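You operate a simulated robot arm through the tools that you are given. There is no shell and no other tool. Be economical: measure what you need, move in short steps, check, and stop when the job is done.

Carry out the task below with a simulated two-armed robot. There is one attempt and no reset: what you move stays moved.

Task
Clean the panel in the frame gauge, then clamp and check it.
Fine: rub all its crust off with the rubbing block and put the block back; leave the panel clamped. What is to be rubbed or washed off counts as gone when no trace of it is left.

Only the result counts: the job must be done as asked and must still hold three seconds after the hand-in. Knocking over, shifting, dropping, spilling or breaking anything else fails it.

Robot
Two 7-joint arms with fingered hands on one trunk, on a base that drives. Base frame: it is fixed to the floor where the robot stands at the start and does not move with it; the origin is under the middle of the robot, x ahead of it, y to its left, z up; the surface under the hand at the start is at about z = 866. Lengths are in mm, angles in rad, forces in N, time in s.
The left shoulder is at the start at [68, 182, 1147], the right one opposite. With the tool pointing down near the work surface each hand reaches from about 440 to 840 mm from the robot's upright axis, wherever it stands, measured 20 degrees to its own side. Places, roughly: foam panel [-1000, -1000, 750]; green square button on the tally [400, -1000, 900]; rubbing block (9x6x6 cm) [700, 100, 900]; white round button on the tally [400, -900, 900]; yellow square button on the log box [400, -300, 900]. Payload 3.8 kg a hand.
The TCP of each hand is the grasp point between the finger pads, 30 mm short of the fingertips. In the tool frame z runs along the fingers and y along their closing line. Largest opening 104 mm; the body of the gripper starts 35 mm behind the TCP. The gripper is a hand of 4 fingers: y runs from the thumb to the fingers, the wrist lies at [-17, -104, -178] in the tool frame, and closing takes about 1.5 s.
Orientation is that of the tool frame in the base frame, as a unit quaternion [x, y, z, w]. With the fingers straight down and the wrist toward the robot, the tool's x, y and z point along [0, 1, 0], [1, 0, 0] and [0, 0, -1] of the base frame.

Tools
- The arms move only by the tool jog_arm. It takes "left_deltas", "right_deltas" or both (then of equal length, played together; a hand with none holds still); each is a list of rows, each a list of 6 numbers: the shift along the tool's x, y, z in units of 100 mm (1.0 is 100 mm), then the turn, a rotation vector about the tool's x, y, z in units of 180 degrees (1.0 is 180 degrees). In form: [[dx, dy, dz, ax, ay, az], ...]. A call has 1 to 20 rows; each row is the pose to reach, as a shift and turn from the pose commanded when the call began, along the tool's axes at that moment. "left_jaw" and "right_jaw" are, for a hand that has rows, the closure in counts, from 0 (fully open) to 255 (shut), set as the call begins (left out, the last holds). A call with a number of a shift or a turn outside -1 to 1 is refused whole. Rows are played at 5 a second. More than 50 mm and 0.15 rad between two rows, or a gripper value outside its range, and nothing of the call is played. A pose out of reach is approached as far as the arm can. The call stops where the force on the tool passes 40 N (or 10 N more than at its start, if that is more) or the arm is blocked; 0.2 s more then pass. Each finger travels about 72 mm/s and halts on what it meets, pressing with about 24 N; the grip force reading is that of the motor and also rises with nothing between the fingers. The clock runs only during rows and for 0.2 s after the last one: add rows that repeat a pose to give the fingers time. The reply holds the time, the measured pose of the TCP, the force on the tool along the base axes, the opening and the grip force, in the units named above and with some noise, with the torque about the TCP (base axes, N m) and any sound that the robot's microphone picked up.
- Cameras (640 x 400 px; columns grow to the right, rows downward): "scene" is now at [163.6, 10.6, 1364.2]; the picture's right is [0.10, -0.99, 0.00], its down [-0.20, -0.02, -0.98] and it looks along [0.97, 0.10, -0.20] (base axes); focal length 214 px, centre (320, 200). "left" rides on the left gripper at [-66, -90, -126] in its tool frame; the picture's right is [-0.78, -0.30, 0.56], its down [0.57, -0.70, 0.42] and it looks along [0.27, 0.65, 0.71] (tool axes); focal length 275 px, centre (320, 200). "right" rides on the right gripper at [66, -90, -126] in its tool frame; the picture's right is [-0.78, 0.30, -0.56], its down [-0.57, -0.70, 0.42] and it looks along [-0.26, 0.65, 0.71] (tool axes); focal length 275 px, centre (320, 200). There is no depth. A picture from a camera that has moved, and an enlarged one, comes with that camera's place and axes in the base frame and with its lens.
- camera(camera): a new picture of that camera. The clock stands still meanwhile.
- move_column(by): slides the trunk up (or, below 0, down) by that many mm; the arms and the scene camera ride with it, the base frame stays. It gives what a move gives, with no picture.
- drive_base(legs): drives the robot by 1 to 6 legs, each [ahead, left, turn to the left] in mm, mm and rad, along the robot's own axes; the way and the turn of a leg run together, so that a leg with both is an arc; at most 1500 mm and 3.142 rad a leg. The arms and the cameras ride along, it lands a little off, and it stops where it bumps. It gives what a move gives.
- move_fingers(index, middle, ring, thumb_bend, thumb_turn, hand): sets how far each is bent, from 0 (flat) to 100 (curled in); at 30 the hand is open as for a grip, at 70 the pads meet at the TCP. One left out holds its place. A second passes; each finger stops where it meets its share of the squeeze, and holds until it gets a number again. A gripper value or a shape takes the hand back. It gives what a move gives, with no picture; readings hold the bend of each and the force on the fingers (four entries, about 0 where the hand has none), thumb and palm. thumb_turn goes from beside the hand (0) to across from the fingers (100), as for a grip.
- grasp_type(shape, hand): the hand has 4 fingers and takes this shape, open, in about a second: jaw (thumb against the fingers, like two jaws); tri (thumb and two fingers); tip (a fingertip pinch); poke (one finger out to press); point (the index stretched); flat (the hand flat); cup (the hand cupped); fist (a fist). The gripper value then closes the fingers along that shape, each until it touches; the sizes above hold for jaw. It gives what a move gives, with no picture.
- pan_tilt(pan, tilt): turns the head with the scene camera to pan (to the left, within 1.501 rad either way) and tilt (down, from -0.506 to 1.204), counted from straight ahead of the robot. It gives what a move gives.
- enlarge(camera, box): a new picture of the part [left, top, right, bottom] of that camera's present view, enlarged. The clock stands still meanwhile.
- close_job(): hands the job in; it is judged then, once.

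Go step by step. Nothing tells you exact positions but the pictures and the camera data: compare them with the known pose of the tool, close in by small moves and look again before you grip or let go. The budget is 120 turns and 100 pictures, counting those below and the enlarged ones. Unless the task says otherwise, let go and move clear before handing in, and close with one line.

The tools are called after "Emit:" by a JSON object that holds its "method" and its "body". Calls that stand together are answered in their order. jog_arm: Moves the arms, as the interface text tells. Its arguments: {"type":"object","properties":{"left_deltas":{"type":"array","items":{"type":"array","items":{"type":"number"}}},"left_jaw":{"type":"number"},"right_deltas":{"type":"array","items":{"type":"array","items":{"type":"number"}}},"right_jaw":{"type":"number"}},"required":[]} The other tools are called the same way: move_column (by) slides the trunk up or down; grasp_type (shape, hand) gives the hand a shape; move_fingers (index, middle, ring, thumb_bend, thumb_turn, hand) moves the fingers one by one; drive_base (legs) drives the base; pan_tilt (pan, tilt) turns the head that bears the scene camera; camera (camera) takes a picture; enlarge (camera, box) takes an enlarged picture of a part of a camera's view; close_job () hands the job in.

At the start:

```text
t: 0.0
left_position: [356.7, 427.9, 1375.4]
left_tool_rot: [0.707, 0.707, 0.0, 0.0]
left_wrist_force: [-0.3, -0.7, -0.9]
left_torque: [0.02, 0.0, -0.03]
left_finger_gap: 103.8
left_finger_force: 0.0
left_shape: jaw
left_bend: [30.0, 30.0, 30.0, 30.0, 97.0]
left_finger forces: [0.0, 0.0, 0.0, 0.0, 0.0, 0.1]
right_position: [424.3, 74.8, 1368.9]
right_tool_rot: [0.707, 0.707, 0.001, 0.0]
right_wrist_force: [0.1, -1.1, -1.0]
right_torque: [0.0, 0.0, 0.02]
right_finger_gap: 103.2
right_finger_force: 0.0
right_shape: jaw
right_bend: [30.0, 30.0, 30.0, 30.0, 97.0]
right_finger forces: [0.1, 0.0, 0.0, 0.0, 0.1, 0.0]
trunk travel left (down, up): [-300.0, 456.0]
robot x, y, heading: [-2.2, 0.5, -0.003]
head pan, tilt: [0.105, 0.202]
```

scene: 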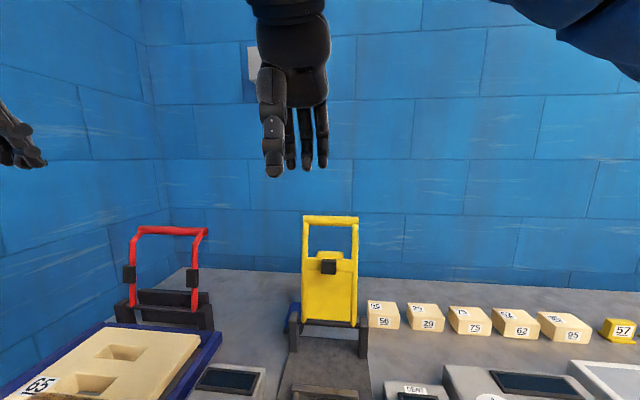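
right: 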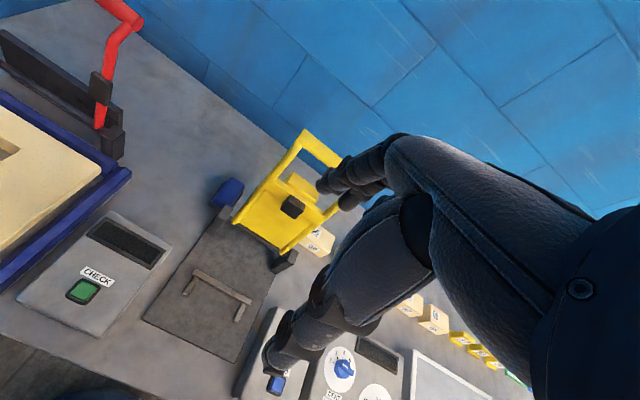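
left: 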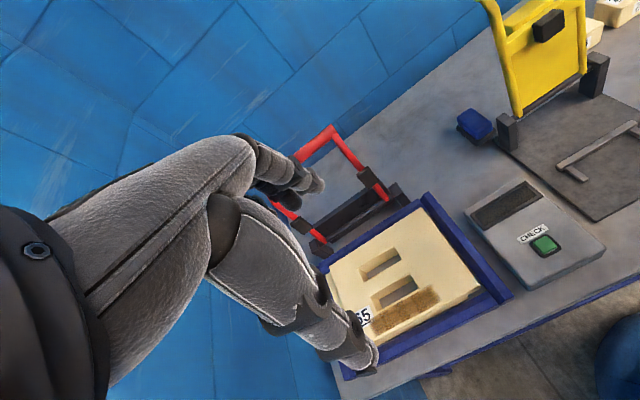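

I see a blue frame on the left holding a panel with a brown crust, a red clamp bail behind it, a box with a CHECK button, and a blue block near the yellow stand. I'll look more closely.

Emit:
{"method": "pan_tilt", "body": {"pan": 0.5, "tilt": 0.75}}

Emit:
{"method": "camera", "body": {"camera": "scene"}}

Emit:
{"method": "enlarge", "body": {"camera": "left", "box": [240, 80, 640, 400]}}

Emit:
{"method": "enlarge", "body": {"camera": "right", "box": [0, 0, 480, 400]}}

```text
t: 1.0
left_position: [356.5, 427.3, 1375.5]
left_tool_rot: [0.707, 0.707, 0.0, 0.001]
left_wrist_force: [0.8, -0.7, 0.2]
left_torque: [0.01, -0.01, 0.0]
left_finger_gap: 103.6
left_finger_force: 0.1
left_shape: jaw
left_bend: [30.0, 30.0, 30.0, 30.0, 97.0]
left_finger forces: [0.1, 0.1, 0.1, 0.0, 0.1, 0.0]
right_position: [424.5, 73.9, 1370.6]
right_tool_rot: [0.707, 0.707, 0.0, 0.0]
right_wrist_force: [0.3, -1.1, 0.1]
right_torque: [-0.04, 0.0, 0.02]
right_finger_gap: 103.6
right_finger_force: 0.0
right_shape: jaw
right_bend: [30.0, 30.0, 30.0, 30.0, 97.0]
right_finger forces: [0.2, 0.0, 0.0, 0.1, 0.0, 0.0]
trunk travel left (down, up): [-300.0, 456.0]
robot x, y, heading: [-1.8, 0.1, -0.006]
head pan, tilt: [0.499, 0.75]
```

```text
96 pictures are left
camera scene: at [143.7, 40.6, 1314.7], right [0.48, -0.88, 0.0], down [-0.6, -0.33, -0.73], along [0.64, 0.35, -0.68], focal length 214 px, centre (320, 200)
```

scene: 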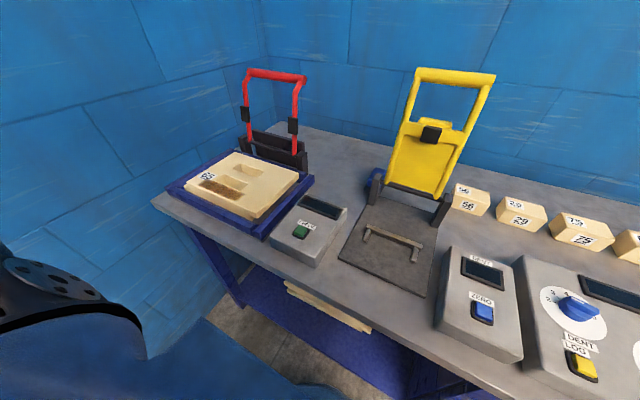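

```text
1.25 times, centred on (440, 240) of left
camera zoom: at [266.2, 362.4, 1500.6], right [-0.3, -0.78, -0.56], down [-0.7, 0.57, -0.42], along [0.65, 0.27, -0.71], focal length 344 px, centre (170, 150)
```

zoom: 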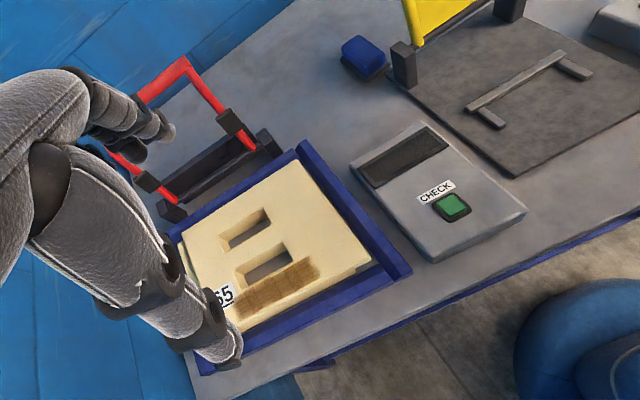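

```text
1.00 times, centred on (240, 200) of right (not enlarged: the box is as wide or as high as the picture)
camera zoom: at [334.2, 140.6, 1496.7], right [0.3, -0.78, 0.56], down [-0.7, -0.57, -0.42], along [0.65, -0.26, -0.71], focal length 275 px, centre (400, 200)
```

zoom: 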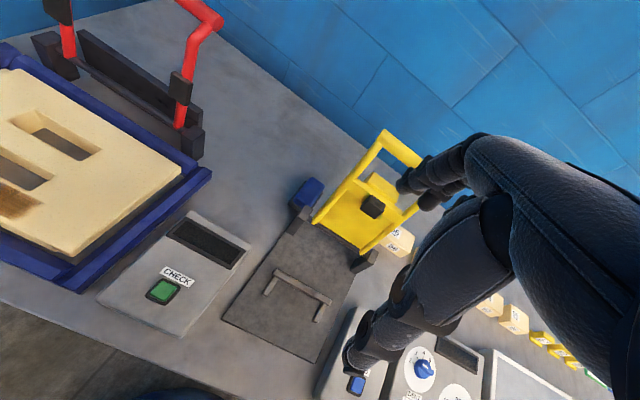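

Emit:
{"method": "enlarge", "body": {"camera": "left", "box": [420, 80, 520, 160]}}

Emit:
{"method": "enlarge", "body": {"camera": "scene", "box": [150, 60, 350, 270]}}

Emit:
{"method": "enlarge", "body": {"camera": "scene", "box": [340, 160, 420, 220]}}

```text
5.00 times, centred on (470, 120) of left
camera zoom: at [266.2, 362.4, 1500.6], right [-0.3, -0.78, -0.56], down [-0.7, 0.57, -0.42], along [0.65, 0.27, -0.71], focal length 1376 px, centre (-430, 600)
```

zoom: 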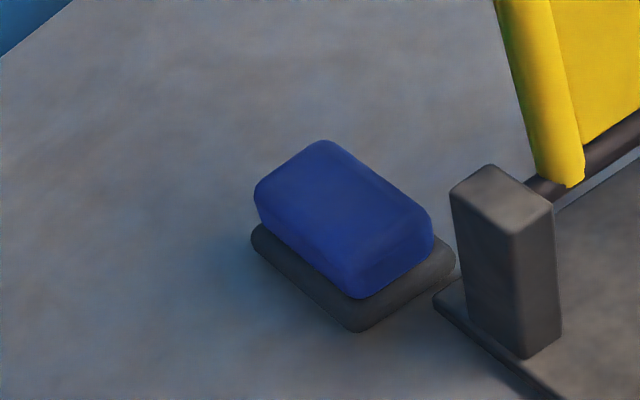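

```text
1.90 times, centred on (250, 165) of scene
camera zoom: at [143.7, 40.6, 1314.7], right [0.48, -0.88, 0.0], down [-0.6, -0.33, -0.73], along [0.64, 0.35, -0.68], focal length 408 px, centre (453, 267)
```

zoom: 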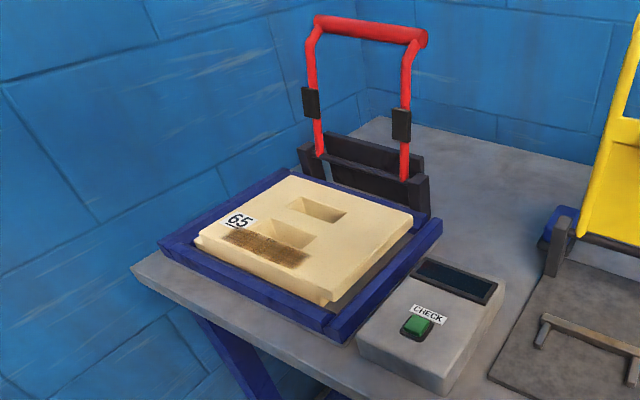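

```text
6.67 times, centred on (380, 190) of scene
camera zoom: at [143.7, 40.6, 1314.7], right [0.48, -0.88, 0.0], down [-0.6, -0.33, -0.73], along [0.64, 0.35, -0.68], focal length 1430 px, centre (-80, 267)
```

zoom: 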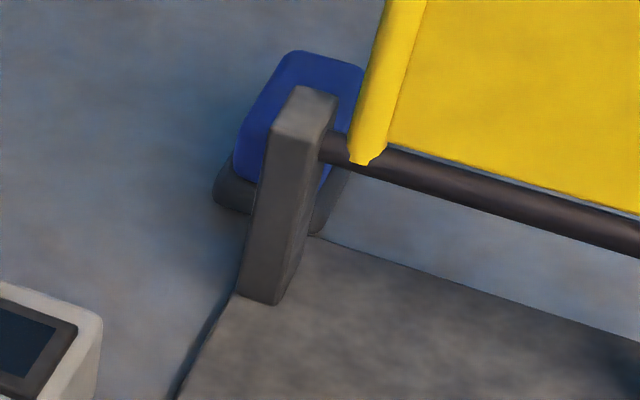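

The blue rubbing block lies lengthwise along x at about (718, 143), just behind the yellow stand's left post. The crust is a strip on panel 65 at about x 400–437, y 430–585. I'll turn the left hand 90° so its wrist is to the left, and approach the block from the left.

Emit:
{"method": "jog_arm", "body": {"left_deltas": [[-0.04, 0.083, 0.083, 0, 0, 0.0417], [-0.08, 0.167, 0.167, 0, 0, 0.0833], [-0.12, 0.25, 0.25, 0, 0, 0.125], [-0.16, 0.333, 0.333, 0, 0, 0.1667], [-0.2, 0.417, 0.417, 0, 0, 0.2083], [-0.24, 0.5, 0.5, 0, 0, 0.25], [-0.28, 0.583, 0.583, 0, 0, 0.2917], [-0.32, 0.667, 0.667, 0, 0, 0.3333], [-0.36, 0.75, 0.75, 0, 0, 0.375], [-0.4, 0.833, 0.833, 0, 0, 0.4167], [-0.44, 0.917, 0.917, 0, 0, 0.4583], [-0.5, 1.0, 1.0, 0, 0, 0.5]], "left_jaw": 60}}

```text
t: 3.6
left_position: [456.9, 377.0, 1275.1]
left_tool_rot: [1.0, -0.001, 0.0, 0.001]
left_wrist_force: [0.2, 0.0, -0.6]
left_torque: [-0.02, -0.01, 0.04]
left_finger_gap: 79.9
left_finger_force: 0.0
left_shape: jaw
left_bend: [27.0, 35.0, 32.0, 50.0, 98.0]
left_finger forces: [0.0, 0.0, 0.1, 0.0, 0.0, 0.0]
right_position: [424.8, 73.2, 1371.0]
right_tool_rot: [0.707, 0.707, -0.001, -0.001]
right_wrist_force: [0.8, 0.8, -0.2]
right_torque: [0.02, 0.0, 0.0]
right_finger_gap: 103.6
right_finger_force: 0.1
right_shape: jaw
right_bend: [30.0, 30.0, 30.0, 30.0, 97.0]
right_finger forces: [0.1, 0.0, 0.0, 0.1, 0.0, 0.0]
trunk travel left (down, up): [-300.0, 456.0]
robot x, y, heading: [-2.1, 1.4, -0.001]
head pan, tilt: [0.499, 0.75]
```

The hand is turned. Now I move it toward a spot left of and above the block.

Emit:
{"method": "jog_arm", "body": {"left_deltas": [[0.25, 0.1, 0.1, 0, 0, 0], [0.5, 0.2, 0.2, 0, 0, 0], [0.75, 0.3, 0.3, 0, 0, 0], [1.0, 0.4, 0.4, 0, 0, 0]]}}

Emit:
{"method": "jog_arm", "body": {"left_deltas": [[0.25, 0.1, 0.15, 0, 0, 0], [0.5, 0.2, 0.3, 0, 0, 0], [0.75, 0.3, 0.45, 0, 0, 0], [1.0, 0.4, 0.6, 0, 0, 0]]}}

Emit:
{"method": "jog_arm", "body": {"left_deltas": [[0.22, 0, 0.2, 0, 0, 0], [0.44, 0.1, 0.4, 0, 0, 0], [0.63, 0.2, 0.6, 0, 0, 0]]}}

Emit:
{"method": "camera", "body": {"camera": "left"}}

Emit:
{"method": "camera", "body": {"camera": "scene"}}

```text
t: 4.6
left_position: [557.6, 338.0, 1235.2]
left_tool_rot: [1.0, 0.0, -0.001, 0.0]
left_wrist_force: [0.3, -0.1, 0.1]
left_torque: [0.03, 0.05, 0.0]
left_finger_gap: 79.7
left_finger_force: 0.1
left_shape: jaw
left_bend: [27.0, 35.0, 32.0, 50.0, 98.0]
left_finger forces: [0.0, 0.0, 0.0, 0.1, 0.0, 0.1]
right_position: [426.9, 73.3, 1370.6]
right_tool_rot: [0.707, 0.707, -0.001, 0.0]
right_wrist_force: [0.6, -0.5, -0.4]
right_torque: [0.01, 0.01, 0.0]
right_finger_gap: 103.6
right_finger_force: 0.1
right_shape: jaw
right_bend: [30.0, 30.0, 30.0, 30.0, 97.0]
right_finger forces: [0.0, 0.1, 0.1, 0.0, 0.1, 0.0]
trunk travel left (down, up): [-300.0, 456.0]
robot x, y, heading: [-0.0, -1.0, 0.006]
head pan, tilt: [0.499, 0.75]
```

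```text
t: 5.6
left_position: [601.8, 307.2, 1165.1]
left_tool_rot: [1.0, 0.001, 0.001, 0.0]
left_wrist_force: [-0.1, -0.1, -0.1]
left_torque: [0.02, 0.01, 0.01]
left_finger_gap: 79.7
left_finger_force: 0.1
left_shape: jaw
left_bend: [27.0, 35.0, 32.0, 51.0, 98.0]
left_finger forces: [0.0, 0.0, 0.0, 0.0, 0.0, 0.0]
left hand out of reach, approached as far as the arm can: row 1, 2, 3, 4
right_position: [422.8, 75.2, 1370.7]
right_tool_rot: [0.707, 0.707, 0.0, 0.0]
right_wrist_force: [-0.8, -0.5, -0.1]
right_torque: [-0.04, -0.03, 0.04]
right_finger_gap: 103.7
right_finger_force: 0.1
right_shape: jaw
right_bend: [30.0, 30.0, 30.0, 30.0, 97.0]
right_finger forces: [0.0, 0.1, 0.0, 0.0, 0.0, 0.0]
trunk travel left (down, up): [-300.0, 456.0]
robot x, y, heading: [-3.6, 0.2, 0.001]
head pan, tilt: [0.499, 0.75]
```

```text
t: 6.4
left_position: [620.8, 289.9, 1102.1]
left_tool_rot: [1.0, 0.002, 0.0, 0.0]
left_wrist_force: [0.5, 0.1, 0.0]
left_torque: [0.02, 0.03, -0.02]
left_finger_gap: 79.4
left_finger_force: 0.1
left_shape: jaw
left_bend: [27.0, 35.0, 32.0, 51.0, 98.0]
left_finger forces: [0.1, 0.0, 0.0, 0.0, 0.0, 0.0]
left hand out of reach, approached as far as the arm can: row 1, 2, 3
right_position: [425.5, 74.6, 1370.4]
right_tool_rot: [0.707, 0.707, 0.0, 0.001]
right_wrist_force: [0.3, 0.1, -0.6]
right_torque: [-0.02, 0.04, 0.02]
right_finger_gap: 103.8
right_finger_force: 0.0
right_shape: jaw
right_bend: [30.0, 30.0, 30.0, 30.0, 97.0]
right_finger forces: [0.0, 0.1, 0.0, 0.1, 0.0, 0.0]
trunk travel left (down, up): [-300.0, 456.0]
robot x, y, heading: [0.3, 0.7, -0.005]
head pan, tilt: [0.499, 0.75]
```

```text
90 pictures are left
camera left: at [554.5, 380.3, 1226.5], right [-0.78, 0.3, -0.56], down [0.57, 0.7, -0.42], along [0.27, -0.65, -0.71], focal length 275 px, centre (320, 200)
```

left: 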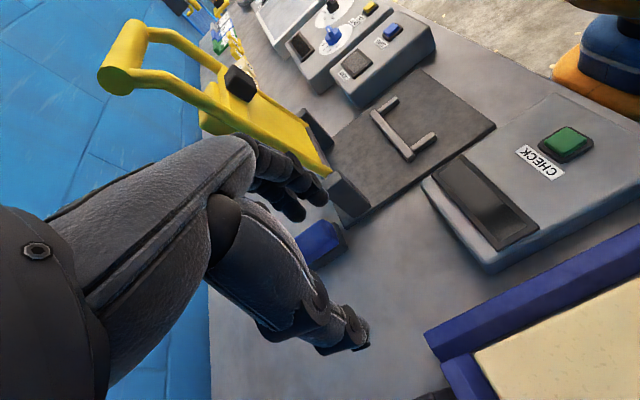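

```text
89 pictures are left
camera scene: at [144.0, 41.0, 1314.6], right [0.48, -0.88, 0.0], down [-0.6, -0.33, -0.73], along [0.64, 0.35, -0.68], focal length 214 px, centre (320, 200)
```

scene: 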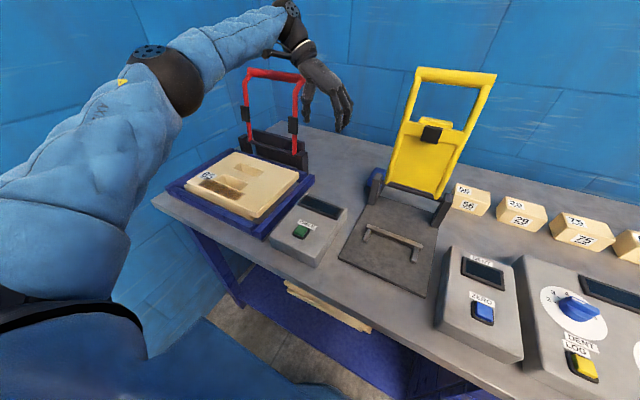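

Reaching the block squarely is just beyond the arm here. I'll lift and draw back, then drive left and turn right so that the left shoulder comes forward.

Emit:
{"method": "jog_arm", "body": {"left_deltas": [[-0.25, 0, -0.25, 0, 0, 0], [-0.5, 0, -0.5, 0, 0, 0], [-0.75, 0, -0.75, 0, 0, 0], [-1, 0, -1, 0, 0, 0]]}}

Emit:
{"method": "jog_arm", "body": {"left_deltas": [[-0.25, 0, -0.25, 0, 0, 0], [-0.5, 0, -0.5, 0, 0, 0], [-0.75, 0, -0.75, 0, 0, 0], [-1, 0, -1, 0, 0, 0]]}}

```text
t: 7.4
left_position: [519.5, 291.0, 1203.0]
left_tool_rot: [1.0, 0.0, 0.0, 0.0]
left_wrist_force: [-0.8, 0.3, -0.1]
left_torque: [-0.02, -0.06, -0.01]
left_finger_gap: 79.6
left_finger_force: 0.1
left_shape: jaw
left_bend: [27.0, 35.0, 32.0, 51.0, 98.0]
left_finger forces: [0.1, 0.0, 0.1, 0.0, 0.1, 0.0]
right_position: [424.0, 74.2, 1370.6]
right_tool_rot: [0.707, 0.707, 0.0, 0.0]
right_wrist_force: [0.1, -0.4, -0.1]
right_torque: [0.01, -0.05, 0.0]
right_finger_gap: 103.7
right_finger_force: 0.0
right_shape: jaw
right_bend: [30.0, 30.0, 30.0, 30.0, 97.0]
right_finger forces: [0.0, 0.0, 0.0, 0.1, 0.1, 0.1]
trunk travel left (down, up): [-300.0, 456.0]
robot x, y, heading: [-0.6, -0.4, -0.005]
head pan, tilt: [0.499, 0.75]
```

```text
t: 8.4
left_position: [420.0, 289.7, 1303.0]
left_tool_rot: [1.0, 0.0, 0.0, 0.001]
left_wrist_force: [0.3, 0.3, 0.1]
left_torque: [-0.01, -0.01, -0.02]
left_finger_gap: 79.7
left_finger_force: 0.1
left_shape: jaw
left_bend: [27.0, 35.0, 32.0, 51.0, 98.0]
left_finger forces: [0.0, 0.1, 0.0, 0.0, 0.1, 0.0]
right_position: [424.6, 73.9, 1370.7]
right_tool_rot: [0.707, 0.707, 0.0, 0.0]
right_wrist_force: [0.4, -1.0, 0.2]
right_torque: [0.0, 0.01, -0.01]
right_finger_gap: 103.7
right_finger_force: 0.1
right_shape: jaw
right_bend: [30.0, 30.0, 30.0, 30.0, 97.0]
right_finger forces: [0.1, 0.0, 0.1, 0.0, 0.0, 0.1]
trunk travel left (down, up): [-300.0, 456.0]
robot x, y, heading: [2.4, 1.7, 0.001]
head pan, tilt: [0.499, 0.75]
```

Emit:
{"method": "drive_base", "body": {"legs": [[0, 120, 0], [0, 0, -0.6]]}}

Emit:
{"method": "pan_tilt", "body": {"pan": 0.75, "tilt": 0.7}}

Emit:
{"method": "camera", "body": {"camera": "scene"}}

```text
t: 11.2
left_position: [512.1, 124.6, 1302.3]
left_tool_rot: [0.956, -0.292, 0.0, 0.0]
left_wrist_force: [-0.4, 0.0, 0.0]
left_torque: [0.03, 0.03, 0.0]
left_finger_gap: 79.7
left_finger_force: 0.1
left_shape: jaw
left_bend: [27.0, 35.0, 32.0, 51.0, 98.0]
left_finger forces: [0.0, 0.0, 0.1, 0.1, 0.1, 0.1]
right_position: [392.9, -55.3, 1370.9]
right_tool_rot: [0.883, 0.469, 0.0, 0.0]
right_wrist_force: [0.1, -0.6, 0.4]
right_torque: [0.01, 0.02, -0.03]
right_finger_gap: 103.5
right_finger_force: 0.1
right_shape: jaw
right_bend: [30.0, 30.0, 30.0, 30.0, 97.0]
right_finger forces: [0.0, 0.0, 0.0, 0.0, 0.0, 0.0]
trunk travel left (down, up): [-300.0, 456.0]
robot x, y, heading: [-1.2, 119.5, -0.593]
head pan, tilt: [0.499, 0.75]
```

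```text
t: 12.0
left_position: [510.7, 125.3, 1302.0]
left_tool_rot: [0.956, -0.292, 0.0, 0.0]
left_wrist_force: [1.0, 0.2, 0.5]
left_torque: [-0.01, 0.0, 0.0]
left_finger_gap: 79.8
left_finger_force: 0.1
left_shape: jaw
left_bend: [27.0, 35.0, 32.0, 51.0, 98.0]
left_finger forces: [0.0, 0.0, 0.0, 0.0, 0.0, 0.0]
right_position: [393.4, -55.6, 1370.2]
right_tool_rot: [0.883, 0.469, -0.001, 0.0]
right_wrist_force: [-0.2, -0.6, -0.2]
right_torque: [0.01, -0.02, 0.01]
right_finger_gap: 103.8
right_finger_force: 0.0
right_shape: jaw
right_bend: [30.0, 30.0, 30.0, 30.0, 97.0]
right_finger forces: [0.0, 0.1, 0.1, 0.1, 0.0, 0.0]
trunk travel left (down, up): [-300.0, 456.0]
robot x, y, heading: [-2.4, 121.5, -0.598]
head pan, tilt: [0.75, 0.7]
```

```text
88 pictures are left
camera scene: at [142.4, 94.3, 1318.9], right [0.15, -0.99, 0.0], down [-0.64, -0.1, -0.76], along [0.76, 0.12, -0.64], focal length 214 px, centre (320, 200)
```

scene: 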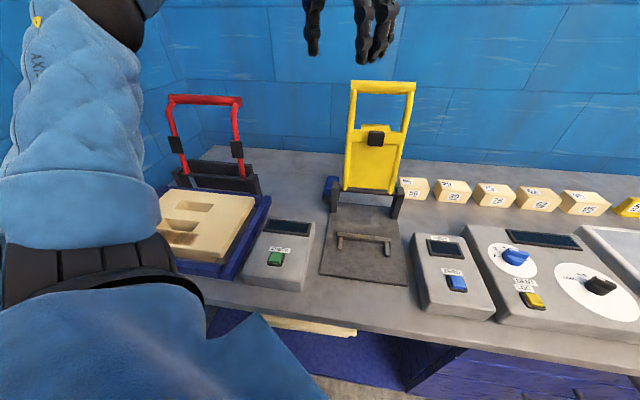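

Emit:
{"method": "jog_arm", "body": {"left_deltas": [[0.05, -0.167, 0, 0, 0, -0.0315], [0.1, -0.333, 0, 0, 0, -0.063], [0.15, -0.5, 0, 0, 0, -0.0945], [0.2, -0.667, 0, 0, 0, -0.126], [0.25, -0.833, 0, 0, 0, -0.1575], [0.3, -1.0, 0, 0, 0, -0.189]]}}

Emit:
{"method": "jog_arm", "body": {"left_deltas": [[0.25, -0.3, 0, 0, 0, 0], [0.5, -0.6, 0, 0, 0, 0], [0.75, -0.9, 0, 0, 0, 0]]}}

Emit:
{"method": "jog_arm", "body": {"left_deltas": [[0.15, -0.1, 0.25, 0, 0, 0], [0.3, -0.2, 0.5, 0, 0, 0], [0.45, -0.2, 0.75, 0, 0, 0], [0.55, -0.2, 1.0, 0, 0, 0]]}}

```text
t: 13.4
left_position: [592.3, 191.5, 1301.0]
left_tool_rot: [1.0, 0.001, 0.0, 0.0]
left_wrist_force: [0.6, -0.4, 0.1]
left_torque: [0.02, 0.02, 0.05]
left_finger_gap: 79.7
left_finger_force: 0.1
left_shape: jaw
left_bend: [27.0, 35.0, 32.0, 51.0, 98.0]
left_finger forces: [0.0, 0.1, 0.1, 0.0, 0.0, 0.1]
right_position: [392.9, -55.5, 1370.9]
right_tool_rot: [0.883, 0.47, 0.0, 0.0]
right_wrist_force: [-0.5, 0.3, 0.5]
right_torque: [-0.04, 0.01, -0.03]
right_finger_gap: 103.7
right_finger_force: 0.1
right_shape: jaw
right_bend: [30.0, 30.0, 30.0, 30.0, 97.0]
right_finger forces: [0.0, 0.0, 0.1, 0.1, 0.0, 0.1]
trunk travel left (down, up): [-300.0, 456.0]
robot x, y, heading: [-3.8, 122.6, -0.598]
head pan, tilt: [0.75, 0.7]
```

```text
t: 14.2
left_position: [668.0, 282.6, 1302.0]
left_tool_rot: [1.0, -0.001, 0.0, -0.001]
left_wrist_force: [0.1, 0.3, 0.0]
left_torque: [0.0, 0.03, -0.01]
left_finger_gap: 79.8
left_finger_force: 0.2
left_shape: jaw
left_bend: [27.0, 35.0, 32.0, 51.0, 98.0]
left_finger forces: [0.1, 0.0, 0.0, 0.0, 0.0, 0.0]
right_position: [393.2, -55.2, 1369.8]
right_tool_rot: [0.883, 0.47, -0.001, -0.001]
right_wrist_force: [0.6, 0.0, -1.1]
right_torque: [-0.03, -0.01, 0.01]
right_finger_gap: 103.7
right_finger_force: 0.0
right_shape: jaw
right_bend: [30.0, 30.0, 30.0, 30.0, 97.0]
right_finger forces: [0.0, 0.1, 0.0, 0.0, 0.0, 0.0]
trunk travel left (down, up): [-300.0, 456.0]
robot x, y, heading: [0.5, 121.4, -0.596]
head pan, tilt: [0.75, 0.7]
```

```text
t: 15.2
left_position: [722.9, 301.3, 1201.4]
left_tool_rot: [1.0, 0.0, 0.0, 0.0]
left_wrist_force: [0.5, 0.2, -0.7]
left_torque: [-0.01, 0.01, -0.02]
left_finger_gap: 79.4
left_finger_force: 0.1
left_shape: jaw
left_bend: [27.0, 35.0, 32.0, 51.0, 98.0]
left_finger forces: [0.0, 0.0, 0.1, 0.0, 0.0, 0.0]
right_position: [393.1, -55.5, 1370.5]
right_tool_rot: [0.883, 0.47, 0.0, 0.0]
right_wrist_force: [0.7, -0.3, 0.2]
right_torque: [0.01, 0.04, 0.03]
right_finger_gap: 103.8
right_finger_force: 0.1
right_shape: jaw
right_bend: [30.0, 30.0, 30.0, 30.0, 97.0]
right_finger forces: [0.0, 0.1, 0.1, 0.0, 0.0, 0.0]
trunk travel left (down, up): [-300.0, 456.0]
robot x, y, heading: [1.1, 118.6, -0.595]
head pan, tilt: [0.75, 0.7]
```

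Reach is good now. I'll look at the block from the left wrist camera before going lower.

Emit:
{"method": "jog_arm", "body": {"left_deltas": [[0, 0.2, 0.25, 0, 0, 0], [0, 0.4, 0.5, 0, 0, 0], [0, 0.6, 0.75, 0, 0, 0], [0, 0.8, 1.0, 0, 0, 0]]}}

Emit:
{"method": "camera", "body": {"camera": "left"}}

Emit:
{"method": "enlarge", "body": {"camera": "scene", "box": [240, 60, 440, 220]}}

```text
t: 16.2
left_position: [723.6, 220.4, 1100.6]
left_tool_rot: [1.0, 0.0, 0.0, 0.0]
left_wrist_force: [0.1, 0.7, -0.4]
left_torque: [0.0, 0.01, 0.02]
left_finger_gap: 79.6
left_finger_force: 0.1
left_shape: jaw
left_bend: [27.0, 35.0, 32.0, 51.0, 98.0]
left_finger forces: [0.0, 0.1, 0.0, 0.0, 0.0, 0.0]
right_position: [393.0, -55.6, 1370.6]
right_tool_rot: [0.883, 0.47, 0.0, 0.0]
right_wrist_force: [0.6, -0.4, -0.4]
right_torque: [0.0, 0.02, -0.01]
right_finger_gap: 103.9
right_finger_force: 0.0
right_shape: jaw
right_bend: [30.0, 30.0, 30.0, 30.0, 97.0]
right_finger forces: [0.0, 0.1, 0.0, 0.0, 0.1, 0.0]
trunk travel left (down, up): [-300.0, 456.0]
robot x, y, heading: [2.2, 122.1, -0.598]
head pan, tilt: [0.75, 0.7]
```

```text
87 pictures are left
camera left: at [657.1, 310.1, 1226.2], right [-0.78, 0.3, -0.56], down [0.57, 0.7, -0.42], along [0.27, -0.65, -0.71], focal length 275 px, centre (320, 200)
```

left: 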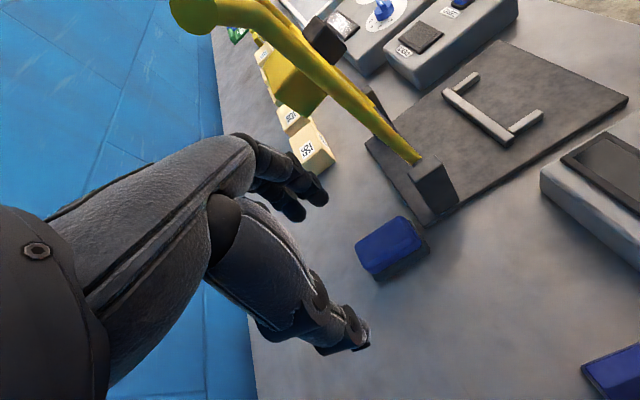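

```text
2.50 times, centred on (340, 140) of scene
camera zoom: at [142.8, 94.0, 1318.8], right [0.16, -0.99, 0.0], down [-0.64, -0.1, -0.76], along [0.76, 0.12, -0.64], focal length 536 px, centre (270, 350)
```

zoom: 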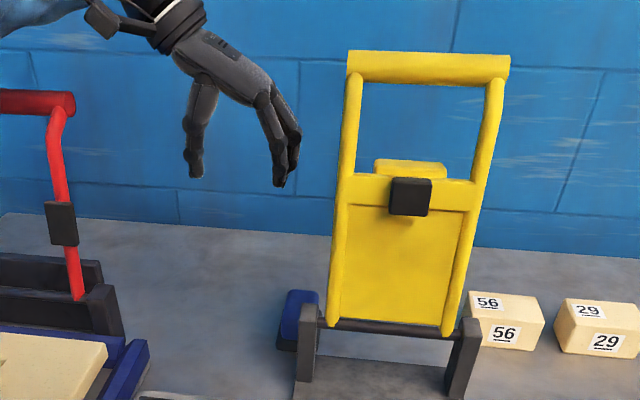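

Emit:
{"method": "enlarge", "body": {"camera": "left", "box": [320, 180, 480, 300]}}

```text
3.33 times, centred on (400, 240) of left
camera zoom: at [657.1, 310.1, 1226.2], right [-0.78, 0.3, -0.56], down [0.57, 0.7, -0.42], along [0.27, -0.65, -0.71], focal length 918 px, centre (53, 67)
```

zoom: 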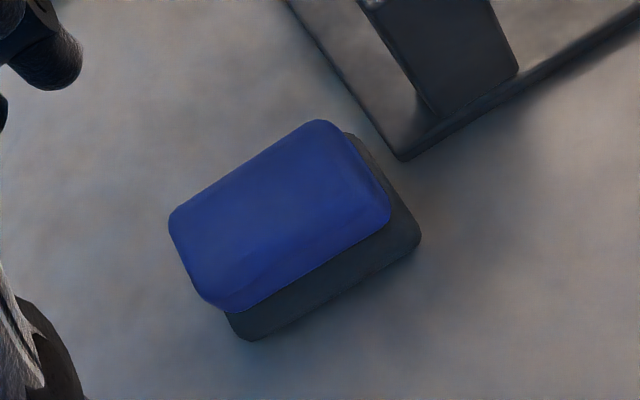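

The block is centred near (721, 142) with its top at about 915–925. I'll come down beside it, clear of the yellow frame, then slide over.

Emit:
{"method": "jog_arm", "body": {"left_deltas": [[0, 0.1, 0.25, 0, 0, 0], [0, 0.2, 0.5, 0, 0, 0], [0, 0.3, 0.75, 0, 0, 0], [0, 0.3, 1.0, 0, 0, 0]]}}

Emit:
{"method": "jog_arm", "body": {"left_deltas": [[0, 0.15, 0.1, 0, 0, 0], [0, 0.3, 0.2, 0, 0, 0], [0, 0.46, 0.3, 0, 0, 0]]}}

Emit:
{"method": "camera", "body": {"camera": "left"}}

Emit:
{"method": "enlarge", "body": {"camera": "scene", "box": [240, 60, 440, 220]}}

```text
t: 17.2
left_position: [721.6, 191.7, 1001.6]
left_tool_rot: [1.0, 0.0, 0.0, -0.001]
left_wrist_force: [-0.6, 0.0, -0.1]
left_torque: [-0.01, 0.0, -0.04]
left_finger_gap: 79.9
left_finger_force: 0.2
left_shape: jaw
left_bend: [27.0, 35.0, 32.0, 51.0, 98.0]
left_finger forces: [0.1, 0.0, 0.2, 0.1, 0.1, 0.0]
right_position: [393.0, -54.6, 1370.4]
right_tool_rot: [0.883, 0.469, 0.0, 0.0]
right_wrist_force: [-0.3, 0.5, 0.4]
right_torque: [0.01, -0.02, 0.0]
right_finger_gap: 103.8
right_finger_force: 0.1
right_shape: jaw
right_bend: [30.0, 30.0, 30.0, 30.0, 97.0]
right_finger forces: [0.0, 0.0, 0.1, 0.0, 0.0, 0.1]
trunk travel left (down, up): [-300.0, 456.0]
robot x, y, heading: [3.0, 117.7, -0.598]
head pan, tilt: [0.75, 0.7]
```

```text
t: 18.0
left_position: [722.5, 144.7, 971.5]
left_tool_rot: [1.0, 0.0, 0.0, -0.001]
left_wrist_force: [-0.6, -0.2, 0.3]
left_torque: [0.01, 0.02, 0.0]
left_finger_gap: 79.8
left_finger_force: 0.0
left_shape: jaw
left_bend: [27.0, 35.0, 32.0, 51.0, 98.0]
left_finger forces: [0.1, 0.0, 0.0, 0.1, 0.0, 0.1]
right_position: [392.6, -56.4, 1370.5]
right_tool_rot: [0.883, 0.47, 0.0, 0.0]
right_wrist_force: [0.8, -0.2, -0.9]
right_torque: [0.0, 0.02, 0.01]
right_finger_gap: 103.9
right_finger_force: 0.1
right_shape: jaw
right_bend: [30.0, 30.0, 30.0, 30.0, 97.0]
right_finger forces: [0.0, 0.0, 0.0, 0.1, 0.1, 0.0]
trunk travel left (down, up): [-300.0, 456.0]
robot x, y, heading: [1.4, 121.5, -0.595]
head pan, tilt: [0.75, 0.7]
```

```text
84 pictures are left
camera left: at [655.7, 234.6, 1097.4], right [-0.78, 0.3, -0.56], down [0.57, 0.7, -0.43], along [0.26, -0.65, -0.71], focal length 275 px, centre (320, 200)
```

left: 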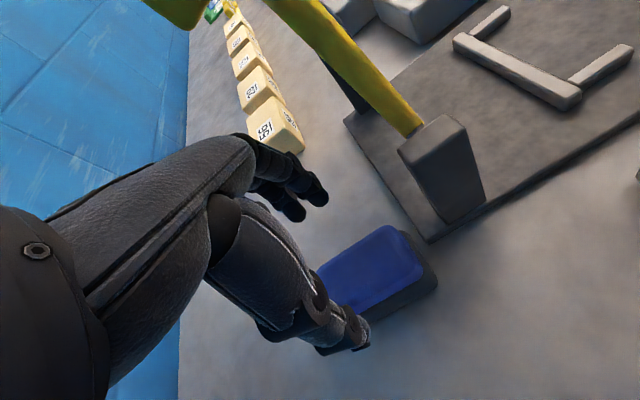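

```text
2.50 times, centred on (340, 140) of scene
camera zoom: at [142.7, 94.0, 1318.9], right [0.16, -0.99, 0.0], down [-0.64, -0.1, -0.76], along [0.76, 0.12, -0.64], focal length 536 px, centre (270, 350)
```

zoom: 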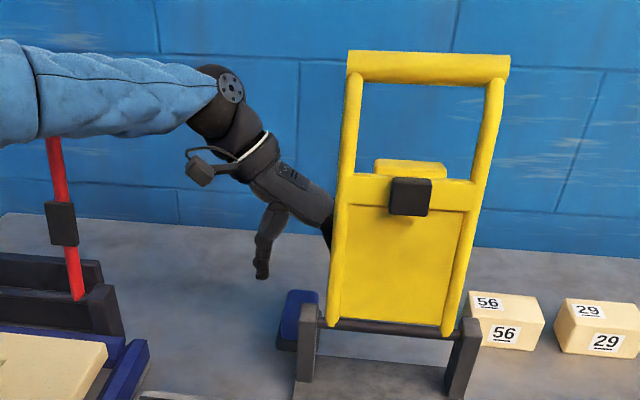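

Emit:
{"method": "jog_arm", "body": {"left_deltas": [[0, 0.03, 0.2, 0, 0, 0], [0, 0.03, 0.4, 0, 0, 0], [0, 0.03, 0.6, 0, 0, 0]]}}

Emit:
{"method": "camera", "body": {"camera": "left"}}

Emit:
{"method": "enlarge", "body": {"camera": "scene", "box": [240, 60, 440, 220]}}

```text
t: 18.8
left_position: [722.1, 141.4, 911.3]
left_tool_rot: [1.0, 0.0, 0.0, 0.0]
left_wrist_force: [0.1, 0.4, 0.2]
left_torque: [0.01, 0.04, 0.0]
left_finger_gap: 80.0
left_finger_force: 0.1
left_shape: jaw
left_bend: [27.0, 35.0, 32.0, 51.0, 98.0]
left_finger forces: [0.1, 0.0, 0.1, 0.0, 0.0, 0.1]
right_position: [391.9, -56.5, 1370.7]
right_tool_rot: [0.883, 0.47, 0.0, 0.0]
right_wrist_force: [0.0, -0.1, 0.4]
right_torque: [0.0, -0.01, 0.01]
right_finger_gap: 103.8
right_finger_force: 0.2
right_shape: jaw
right_bend: [30.0, 30.0, 30.0, 30.0, 97.0]
right_finger forces: [0.1, 0.1, 0.1, 0.1, 0.1, 0.0]
trunk travel left (down, up): [-300.0, 456.0]
robot x, y, heading: [-0.1, 119.5, -0.593]
head pan, tilt: [0.75, 0.7]
```

```text
82 pictures are left
camera left: at [655.7, 231.8, 1036.6], right [-0.78, 0.3, -0.56], down [0.57, 0.7, -0.42], along [0.26, -0.65, -0.71], focal length 275 px, centre (320, 200)
```

left: 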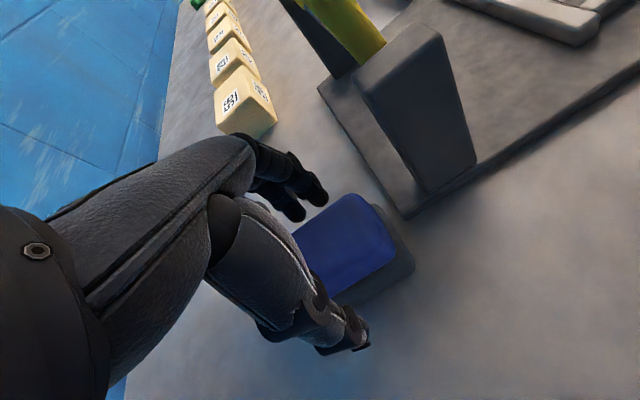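

```text
2.50 times, centred on (340, 140) of scene
camera zoom: at [142.8, 94.1, 1318.9], right [0.16, -0.99, 0.0], down [-0.64, -0.1, -0.76], along [0.76, 0.12, -0.64], focal length 536 px, centre (270, 350)
```

zoom: 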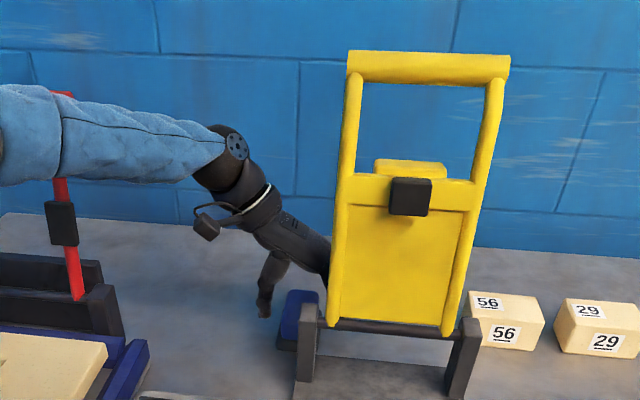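

Emit:
{"method": "jog_arm", "body": {"left_deltas": [[0, 0, 0.03, 0, 0, 0], [0, 0, 0.03, 0, 0, 0], [0, 0, 0.03, 0, 0, 0], [0, 0, 0.03, 0, 0, 0], [0, 0, 0.03, 0, 0, 0], [0, 0, 0.03, 0, 0, 0], [0, 0, 0.03, 0, 0, 0], [0, 0, 0.03, 0, 0, 0], [0, 0, 0.03, 0, 0, 0], [0, 0, 0.03, 0, 0, 0]], "left_jaw": 255}}

Emit:
{"method": "camera", "body": {"camera": "left"}}

```text
t: 21.0
left_position: [722.5, 141.5, 910.1]
left_tool_rot: [1.0, 0.0, 0.0, -0.001]
left_wrist_force: [-0.6, -0.2, -0.9]
left_torque: [-0.03, 0.02, 0.0]
left_finger_gap: 38.6
left_finger_force: 23.8
left_shape: jaw
left_bend: [74.0, 50.0, 48.0, 73.0, 100.0]
left_finger forces: [12.4, 6.4, 2.9, 0.0, 21.6, 0.0]
right_position: [393.6, -55.2, 1370.1]
right_tool_rot: [0.883, 0.47, 0.0, 0.0]
right_wrist_force: [0.6, -0.3, 0.2]
right_torque: [0.0, 0.02, 0.0]
right_finger_gap: 103.8
right_finger_force: 0.1
right_shape: jaw
right_bend: [30.0, 30.0, 30.0, 30.0, 97.0]
right_finger forces: [0.0, 0.0, 0.1, 0.0, 0.1, 0.1]
trunk travel left (down, up): [-300.0, 456.0]
robot x, y, heading: [1.4, 123.6, -0.595]
head pan, tilt: [0.75, 0.7]
```

```text
80 pictures are left
camera left: at [655.8, 232.1, 1034.2], right [-0.78, 0.3, -0.56], down [0.57, 0.7, -0.42], along [0.26, -0.65, -0.71], focal length 275 px, centre (320, 200)
```

left: 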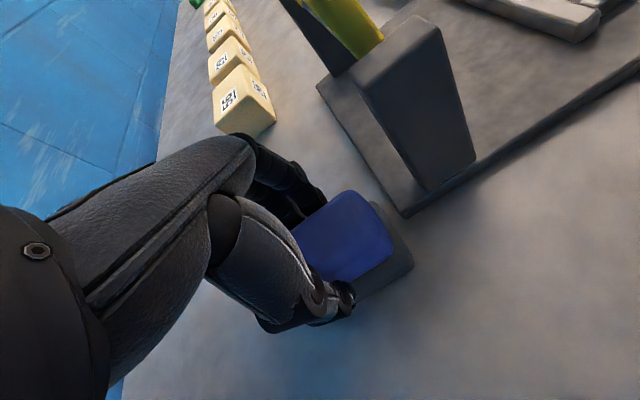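

The block seems gripped, though the index finger bent more than the others. I'll lift a little and check.

Emit:
{"method": "jog_arm", "body": {"left_deltas": [[0, 0, -0.1, 0, 0, 0], [0, 0, -0.2, 0, 0, 0], [0, 0, -0.3, 0, 0, 0], [0, 0, -0.4, 0, 0, 0]]}}

Emit:
{"method": "enlarge", "body": {"camera": "left", "box": [220, 120, 460, 340]}}

Emit:
{"method": "enlarge", "body": {"camera": "scene", "box": [280, 110, 380, 200]}}

```text
t: 22.0
left_position: [722.6, 142.7, 948.4]
left_tool_rot: [1.0, 0.0, 0.0, 0.0]
left_wrist_force: [-0.8, 1.3, -1.5]
left_torque: [-0.01, -0.01, 0.0]
left_finger_gap: 39.0
left_finger_force: 24.2
left_shape: jaw
left_bend: [74.0, 50.0, 48.0, 73.0, 100.0]
left_finger forces: [12.8, 6.4, 2.9, 0.0, 21.5, 0.0]
right_position: [393.1, -56.2, 1370.5]
right_tool_rot: [0.883, 0.47, 0.0, 0.0]
right_wrist_force: [0.4, -0.6, -0.6]
right_torque: [0.04, 0.0, 0.01]
right_finger_gap: 103.5
right_finger_force: 0.1
right_shape: jaw
right_bend: [30.0, 30.0, 30.0, 30.0, 97.0]
right_finger forces: [0.0, 0.0, 0.0, 0.0, 0.1, 0.0]
trunk travel left (down, up): [-300.0, 456.0]
robot x, y, heading: [-1.7, 123.7, -0.6]
head pan, tilt: [0.75, 0.7]
```

```text
1.82 times, centred on (340, 230) of left
camera zoom: at [656.0, 232.1, 1074.3], right [-0.78, 0.3, -0.56], down [0.57, 0.7, -0.42], along [0.26, -0.65, -0.71], focal length 500 px, centre (284, 146)
```

zoom: 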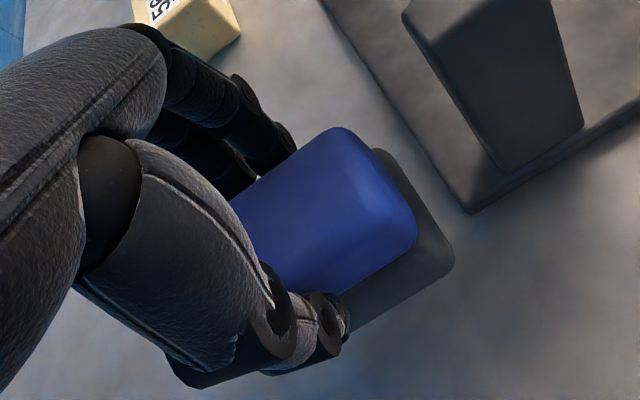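

```text
4.44 times, centred on (330, 155) of scene
camera zoom: at [142.4, 94.4, 1318.9], right [0.16, -0.99, 0.0], down [-0.64, -0.1, -0.76], along [0.76, 0.12, -0.64], focal length 953 px, centre (276, 400)
```

zoom: 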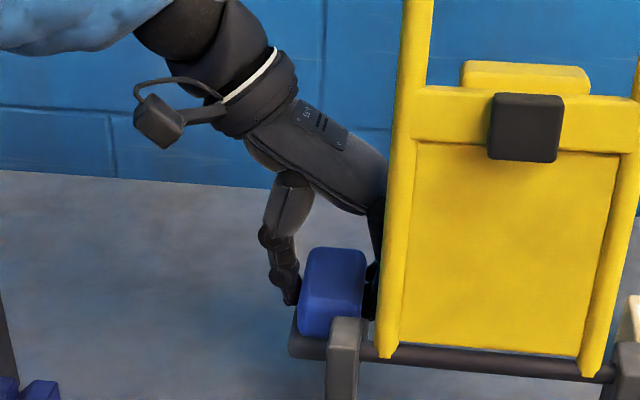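

The block is held and lifted. I'll move it away from the yellow frame and up.

Emit:
{"method": "jog_arm", "body": {"left_deltas": [[0, -0.25, -0.1, 0, 0, 0], [0, -0.5, -0.3, 0, 0, 0], [0, -0.75, -0.6, 0, 0, 0], [0, -1.0, -1.0, 0, 0, 0]]}}

Emit:
{"method": "jog_arm", "body": {"left_deltas": [[-0.25, 0, -0.25, 0, 0, 0], [-0.5, 0, -0.5, 0, 0, 0], [-0.75, 0, -0.75, 0, 0, 0], [-1.0, 0, -1.0, 0, 0, 0]]}}

Emit:
{"method": "jog_arm", "body": {"left_deltas": [[-0.25, 0, -0.25, 0, 0, 0], [-0.5, 0, -0.5, 0, 0, 0], [-0.75, 0, -0.75, 0, 0, 0], [-1.0, 0, -1.0, 0, 0, 0]]}}

Emit:
{"method": "jog_arm", "body": {"left_deltas": [[-0.25, 0, -0.1, 0, 0, 0], [-0.5, 0, -0.2, 0, 0, 0], [-0.75, 0, -0.3, 0, 0, 0], [-1.0, 0, -0.4, 0, 0, 0]]}}

Emit:
{"method": "camera", "body": {"camera": "scene"}}

```text
t: 23.0
left_position: [721.3, 242.6, 1049.4]
left_tool_rot: [1.0, 0.0, -0.001, 0.0]
left_wrist_force: [0.5, 0.3, -1.7]
left_torque: [0.04, -0.02, 0.0]
left_finger_gap: 38.5
left_finger_force: 23.9
left_shape: jaw
left_bend: [74.0, 50.0, 48.0, 73.0, 100.0]
left_finger forces: [12.7, 6.5, 3.0, 0.1, 21.8, 0.1]
right_position: [391.8, -54.7, 1370.1]
right_tool_rot: [0.883, 0.469, 0.0, 0.0]
right_wrist_force: [0.0, 0.0, -0.3]
right_torque: [0.02, 0.0, 0.04]
right_finger_gap: 103.6
right_finger_force: 0.0
right_shape: jaw
right_bend: [30.0, 30.0, 30.0, 30.0, 97.0]
right_finger forces: [0.1, 0.1, 0.1, 0.1, 0.0, 0.1]
trunk travel left (down, up): [-300.0, 456.0]
robot x, y, heading: [3.0, 124.9, -0.599]
head pan, tilt: [0.75, 0.7]
```

```text
t: 24.0
left_position: [622.1, 241.9, 1147.8]
left_tool_rot: [1.0, 0.0, -0.001, 0.0]
left_wrist_force: [0.3, -0.3, -0.8]
left_torque: [-0.01, 0.0, 0.01]
left_finger_gap: 38.6
left_finger_force: 24.5
left_shape: jaw
left_bend: [74.0, 50.0, 48.0, 73.0, 100.0]
left_finger forces: [12.8, 6.4, 3.0, 0.0, 21.6, 0.0]
right_position: [392.7, -56.0, 1370.4]
right_tool_rot: [0.883, 0.469, 0.0, 0.0]
right_wrist_force: [-0.4, 0.0, 0.0]
right_torque: [0.01, 0.02, 0.01]
right_finger_gap: 103.4
right_finger_force: 0.0
right_shape: jaw
right_bend: [30.0, 30.0, 30.0, 30.0, 97.0]
right_finger forces: [0.0, 0.0, 0.0, 0.0, 0.0, 0.0]
trunk travel left (down, up): [-300.0, 456.0]
robot x, y, heading: [-2.4, 122.4, -0.595]
head pan, tilt: [0.75, 0.7]
```

```text
t: 25.0
left_position: [523.4, 242.5, 1248.7]
left_tool_rot: [1.0, -0.001, 0.0, -0.001]
left_wrist_force: [0.3, 0.6, -0.9]
left_torque: [-0.01, 0.02, -0.02]
left_finger_gap: 38.5
left_finger_force: 24.4
left_shape: jaw
left_bend: [74.0, 50.0, 48.0, 73.0, 100.0]
left_finger forces: [12.7, 6.4, 3.0, 0.1, 21.6, 0.0]
right_position: [393.0, -55.6, 1370.6]
right_tool_rot: [0.883, 0.469, 0.0, 0.0]
right_wrist_force: [-0.5, 0.7, -1.0]
right_torque: [-0.03, -0.03, 0.0]
right_finger_gap: 103.5
right_finger_force: 0.1
right_shape: jaw
right_bend: [30.0, 30.0, 30.0, 30.0, 97.0]
right_finger forces: [0.0, 0.0, 0.1, 0.0, 0.1, 0.0]
trunk travel left (down, up): [-300.0, 456.0]
robot x, y, heading: [-0.0, 120.0, -0.595]
head pan, tilt: [0.75, 0.7]
```

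```text
t: 26.0
left_position: [421.1, 241.3, 1289.8]
left_tool_rot: [1.0, 0.0, 0.0, 0.0]
left_wrist_force: [-0.5, -0.4, -0.7]
left_torque: [-0.02, 0.02, 0.02]
left_finger_gap: 38.6
left_finger_force: 24.0
left_shape: jaw
left_bend: [74.0, 50.0, 48.0, 73.0, 100.0]
left_finger forces: [12.8, 6.4, 3.0, 0.0, 21.5, 0.0]
right_position: [392.4, -56.3, 1370.9]
right_tool_rot: [0.883, 0.469, 0.0, 0.0]
right_wrist_force: [1.0, 0.3, -0.6]
right_torque: [0.03, -0.02, 0.02]
right_finger_gap: 103.9
right_finger_force: 0.1
right_shape: jaw
right_bend: [30.0, 30.0, 30.0, 30.0, 97.0]
right_finger forces: [0.0, 0.0, 0.0, 0.0, 0.0, 0.1]
trunk travel left (down, up): [-300.0, 456.0]
robot x, y, heading: [4.1, 122.2, -0.593]
head pan, tilt: [0.75, 0.7]
```

```text
77 pictures are left
camera scene: at [141.9, 94.4, 1319.0], right [0.15, -0.99, 0.0], down [-0.64, -0.1, -0.77], along [0.76, 0.12, -0.64], focal length 214 px, centre (320, 200)
```

scene: 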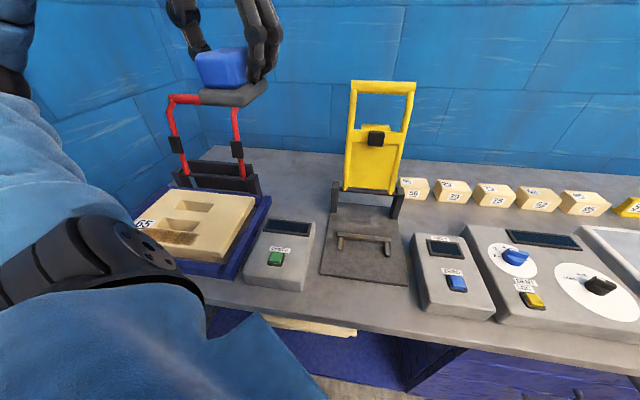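

I'll turn the hand so its wrist points to the robot, then back up, turn straight and face the frame gauge.

Emit:
{"method": "jog_arm", "body": {"left_deltas": [[0, 0, 0, 0, 0, -0.0389], [0, 0, 0, 0, 0, -0.0778], [0, 0, 0, 0, 0, -0.1167], [0, 0, 0, 0, 0, -0.1556], [0, 0, 0, 0, 0, -0.1945], [0, 0, 0, 0, 0, -0.2334], [0, 0, 0, 0, 0, -0.2723], [0, 0, 0, 0, 0, -0.311]]}}

Emit:
{"method": "drive_base", "body": {"legs": [[-170, 0, 0], [0, 0, 0.595]]}}

Emit:
{"method": "pan_tilt", "body": {"pan": 0.4, "tilt": 0.65}}

Emit:
{"method": "camera", "body": {"camera": "scene"}}

```text
t: 27.8
left_position: [422.8, 242.8, 1288.3]
left_tool_rot: [0.882, 0.471, 0.0, -0.001]
left_wrist_force: [-0.5, 0.1, -0.5]
left_torque: [0.03, 0.01, -0.01]
left_finger_gap: 38.6
left_finger_force: 23.7
left_shape: jaw
left_bend: [74.0, 50.0, 48.0, 73.0, 100.0]
left_finger forces: [12.6, 6.4, 2.9, 0.0, 21.4, 0.0]
right_position: [391.9, -55.0, 1370.3]
right_tool_rot: [0.883, 0.469, 0.0, 0.0]
right_wrist_force: [-0.6, 0.5, -1.1]
right_torque: [-0.02, -0.02, -0.01]
right_finger_gap: 103.5
right_finger_force: 0.1
right_shape: jaw
right_bend: [30.0, 30.0, 30.0, 30.0, 97.0]
right_finger forces: [0.0, 0.1, 0.0, 0.0, 0.0, 0.1]
trunk travel left (down, up): [-300.0, 456.0]
robot x, y, heading: [2.4, 118.9, -0.592]
head pan, tilt: [0.75, 0.7]
```

```text
t: 30.9
left_position: [140.7, 555.5, 1289.3]
left_tool_rot: [0.707, 0.708, -0.001, 0.0]
left_wrist_force: [-0.5, 0.0, -0.4]
left_torque: [-0.02, 0.0, 0.02]
left_finger_gap: 38.7
left_finger_force: 24.0
left_shape: jaw
left_bend: [74.0, 50.0, 48.0, 73.0, 100.0]
left_finger forces: [12.6, 6.5, 2.9, 0.0, 21.5, 0.1]
right_position: [282.2, 292.1, 1370.7]
right_tool_rot: [0.706, 0.708, 0.0, 0.0]
right_wrist_force: [-0.3, 0.6, 0.2]
right_torque: [0.04, -0.01, 0.04]
right_finger_gap: 103.7
right_finger_force: 0.1
right_shape: jaw
right_bend: [30.0, 30.0, 30.0, 30.0, 97.0]
right_finger forces: [0.0, 0.0, 0.0, 0.0, 0.1, 0.0]
trunk travel left (down, up): [-300.0, 456.0]
robot x, y, heading: [-144.7, 217.7, 0.004]
head pan, tilt: [0.75, 0.7]
```

```text
t: 31.7
left_position: [139.4, 553.2, 1288.8]
left_tool_rot: [0.706, 0.708, 0.0, -0.001]
left_wrist_force: [0.4, 0.6, -1.1]
left_torque: [-0.01, -0.01, 0.02]
left_finger_gap: 38.4
left_finger_force: 23.9
left_shape: jaw
left_bend: [74.0, 50.0, 48.0, 73.0, 100.0]
left_finger forces: [12.6, 6.4, 2.9, 0.0, 21.5, 0.0]
right_position: [283.4, 290.5, 1370.2]
right_tool_rot: [0.707, 0.708, -0.001, 0.001]
right_wrist_force: [-0.5, -0.5, -0.1]
right_torque: [0.01, -0.01, -0.02]
right_finger_gap: 103.7
right_finger_force: 0.1
right_shape: jaw
right_bend: [30.0, 30.0, 30.0, 30.0, 97.0]
right_finger forces: [0.1, 0.1, 0.0, 0.0, 0.0, 0.1]
trunk travel left (down, up): [-300.0, 456.0]
robot x, y, heading: [-141.8, 215.9, 0.004]
head pan, tilt: [0.4, 0.649]
```

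```text
76 pictures are left
camera scene: at [9.8, 251.5, 1323.3], right [0.39, -0.92, 0.0], down [-0.56, -0.24, -0.8], along [0.73, 0.31, -0.6], focal length 214 px, centre (320, 200)
```

scene: 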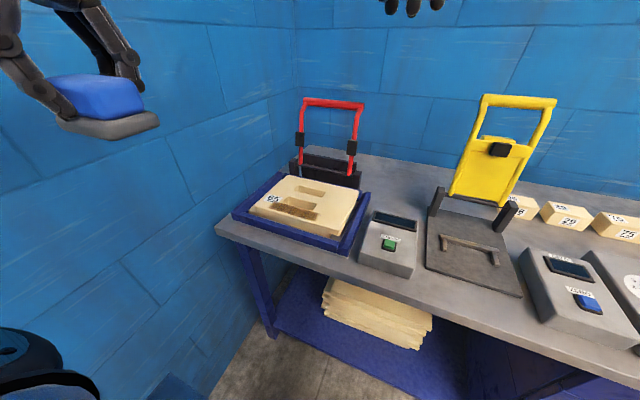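

Emit:
{"method": "enlarge", "body": {"camera": "scene", "box": [210, 80, 430, 280]}}

Emit:
{"method": "enlarge", "body": {"camera": "scene", "box": [230, 160, 370, 255]}}

```text
2.00 times, centred on (320, 180) of scene
camera zoom: at [9.8, 251.5, 1323.3], right [0.39, -0.92, 0.0], down [-0.56, -0.24, -0.8], along [0.73, 0.31, -0.6], focal length 429 px, centre (320, 240)
```

zoom: 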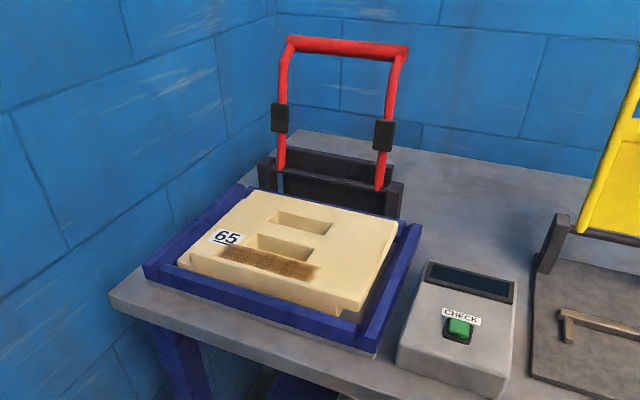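

```text
4.21 times, centred on (300, 208) of scene
camera zoom: at [9.8, 251.5, 1323.3], right [0.39, -0.92, 0.0], down [-0.56, -0.24, -0.8], along [0.73, 0.31, -0.6], focal length 903 px, centre (404, 168)
```

zoom: 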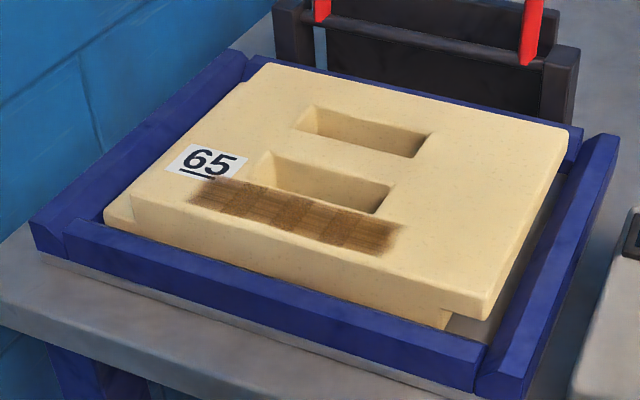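

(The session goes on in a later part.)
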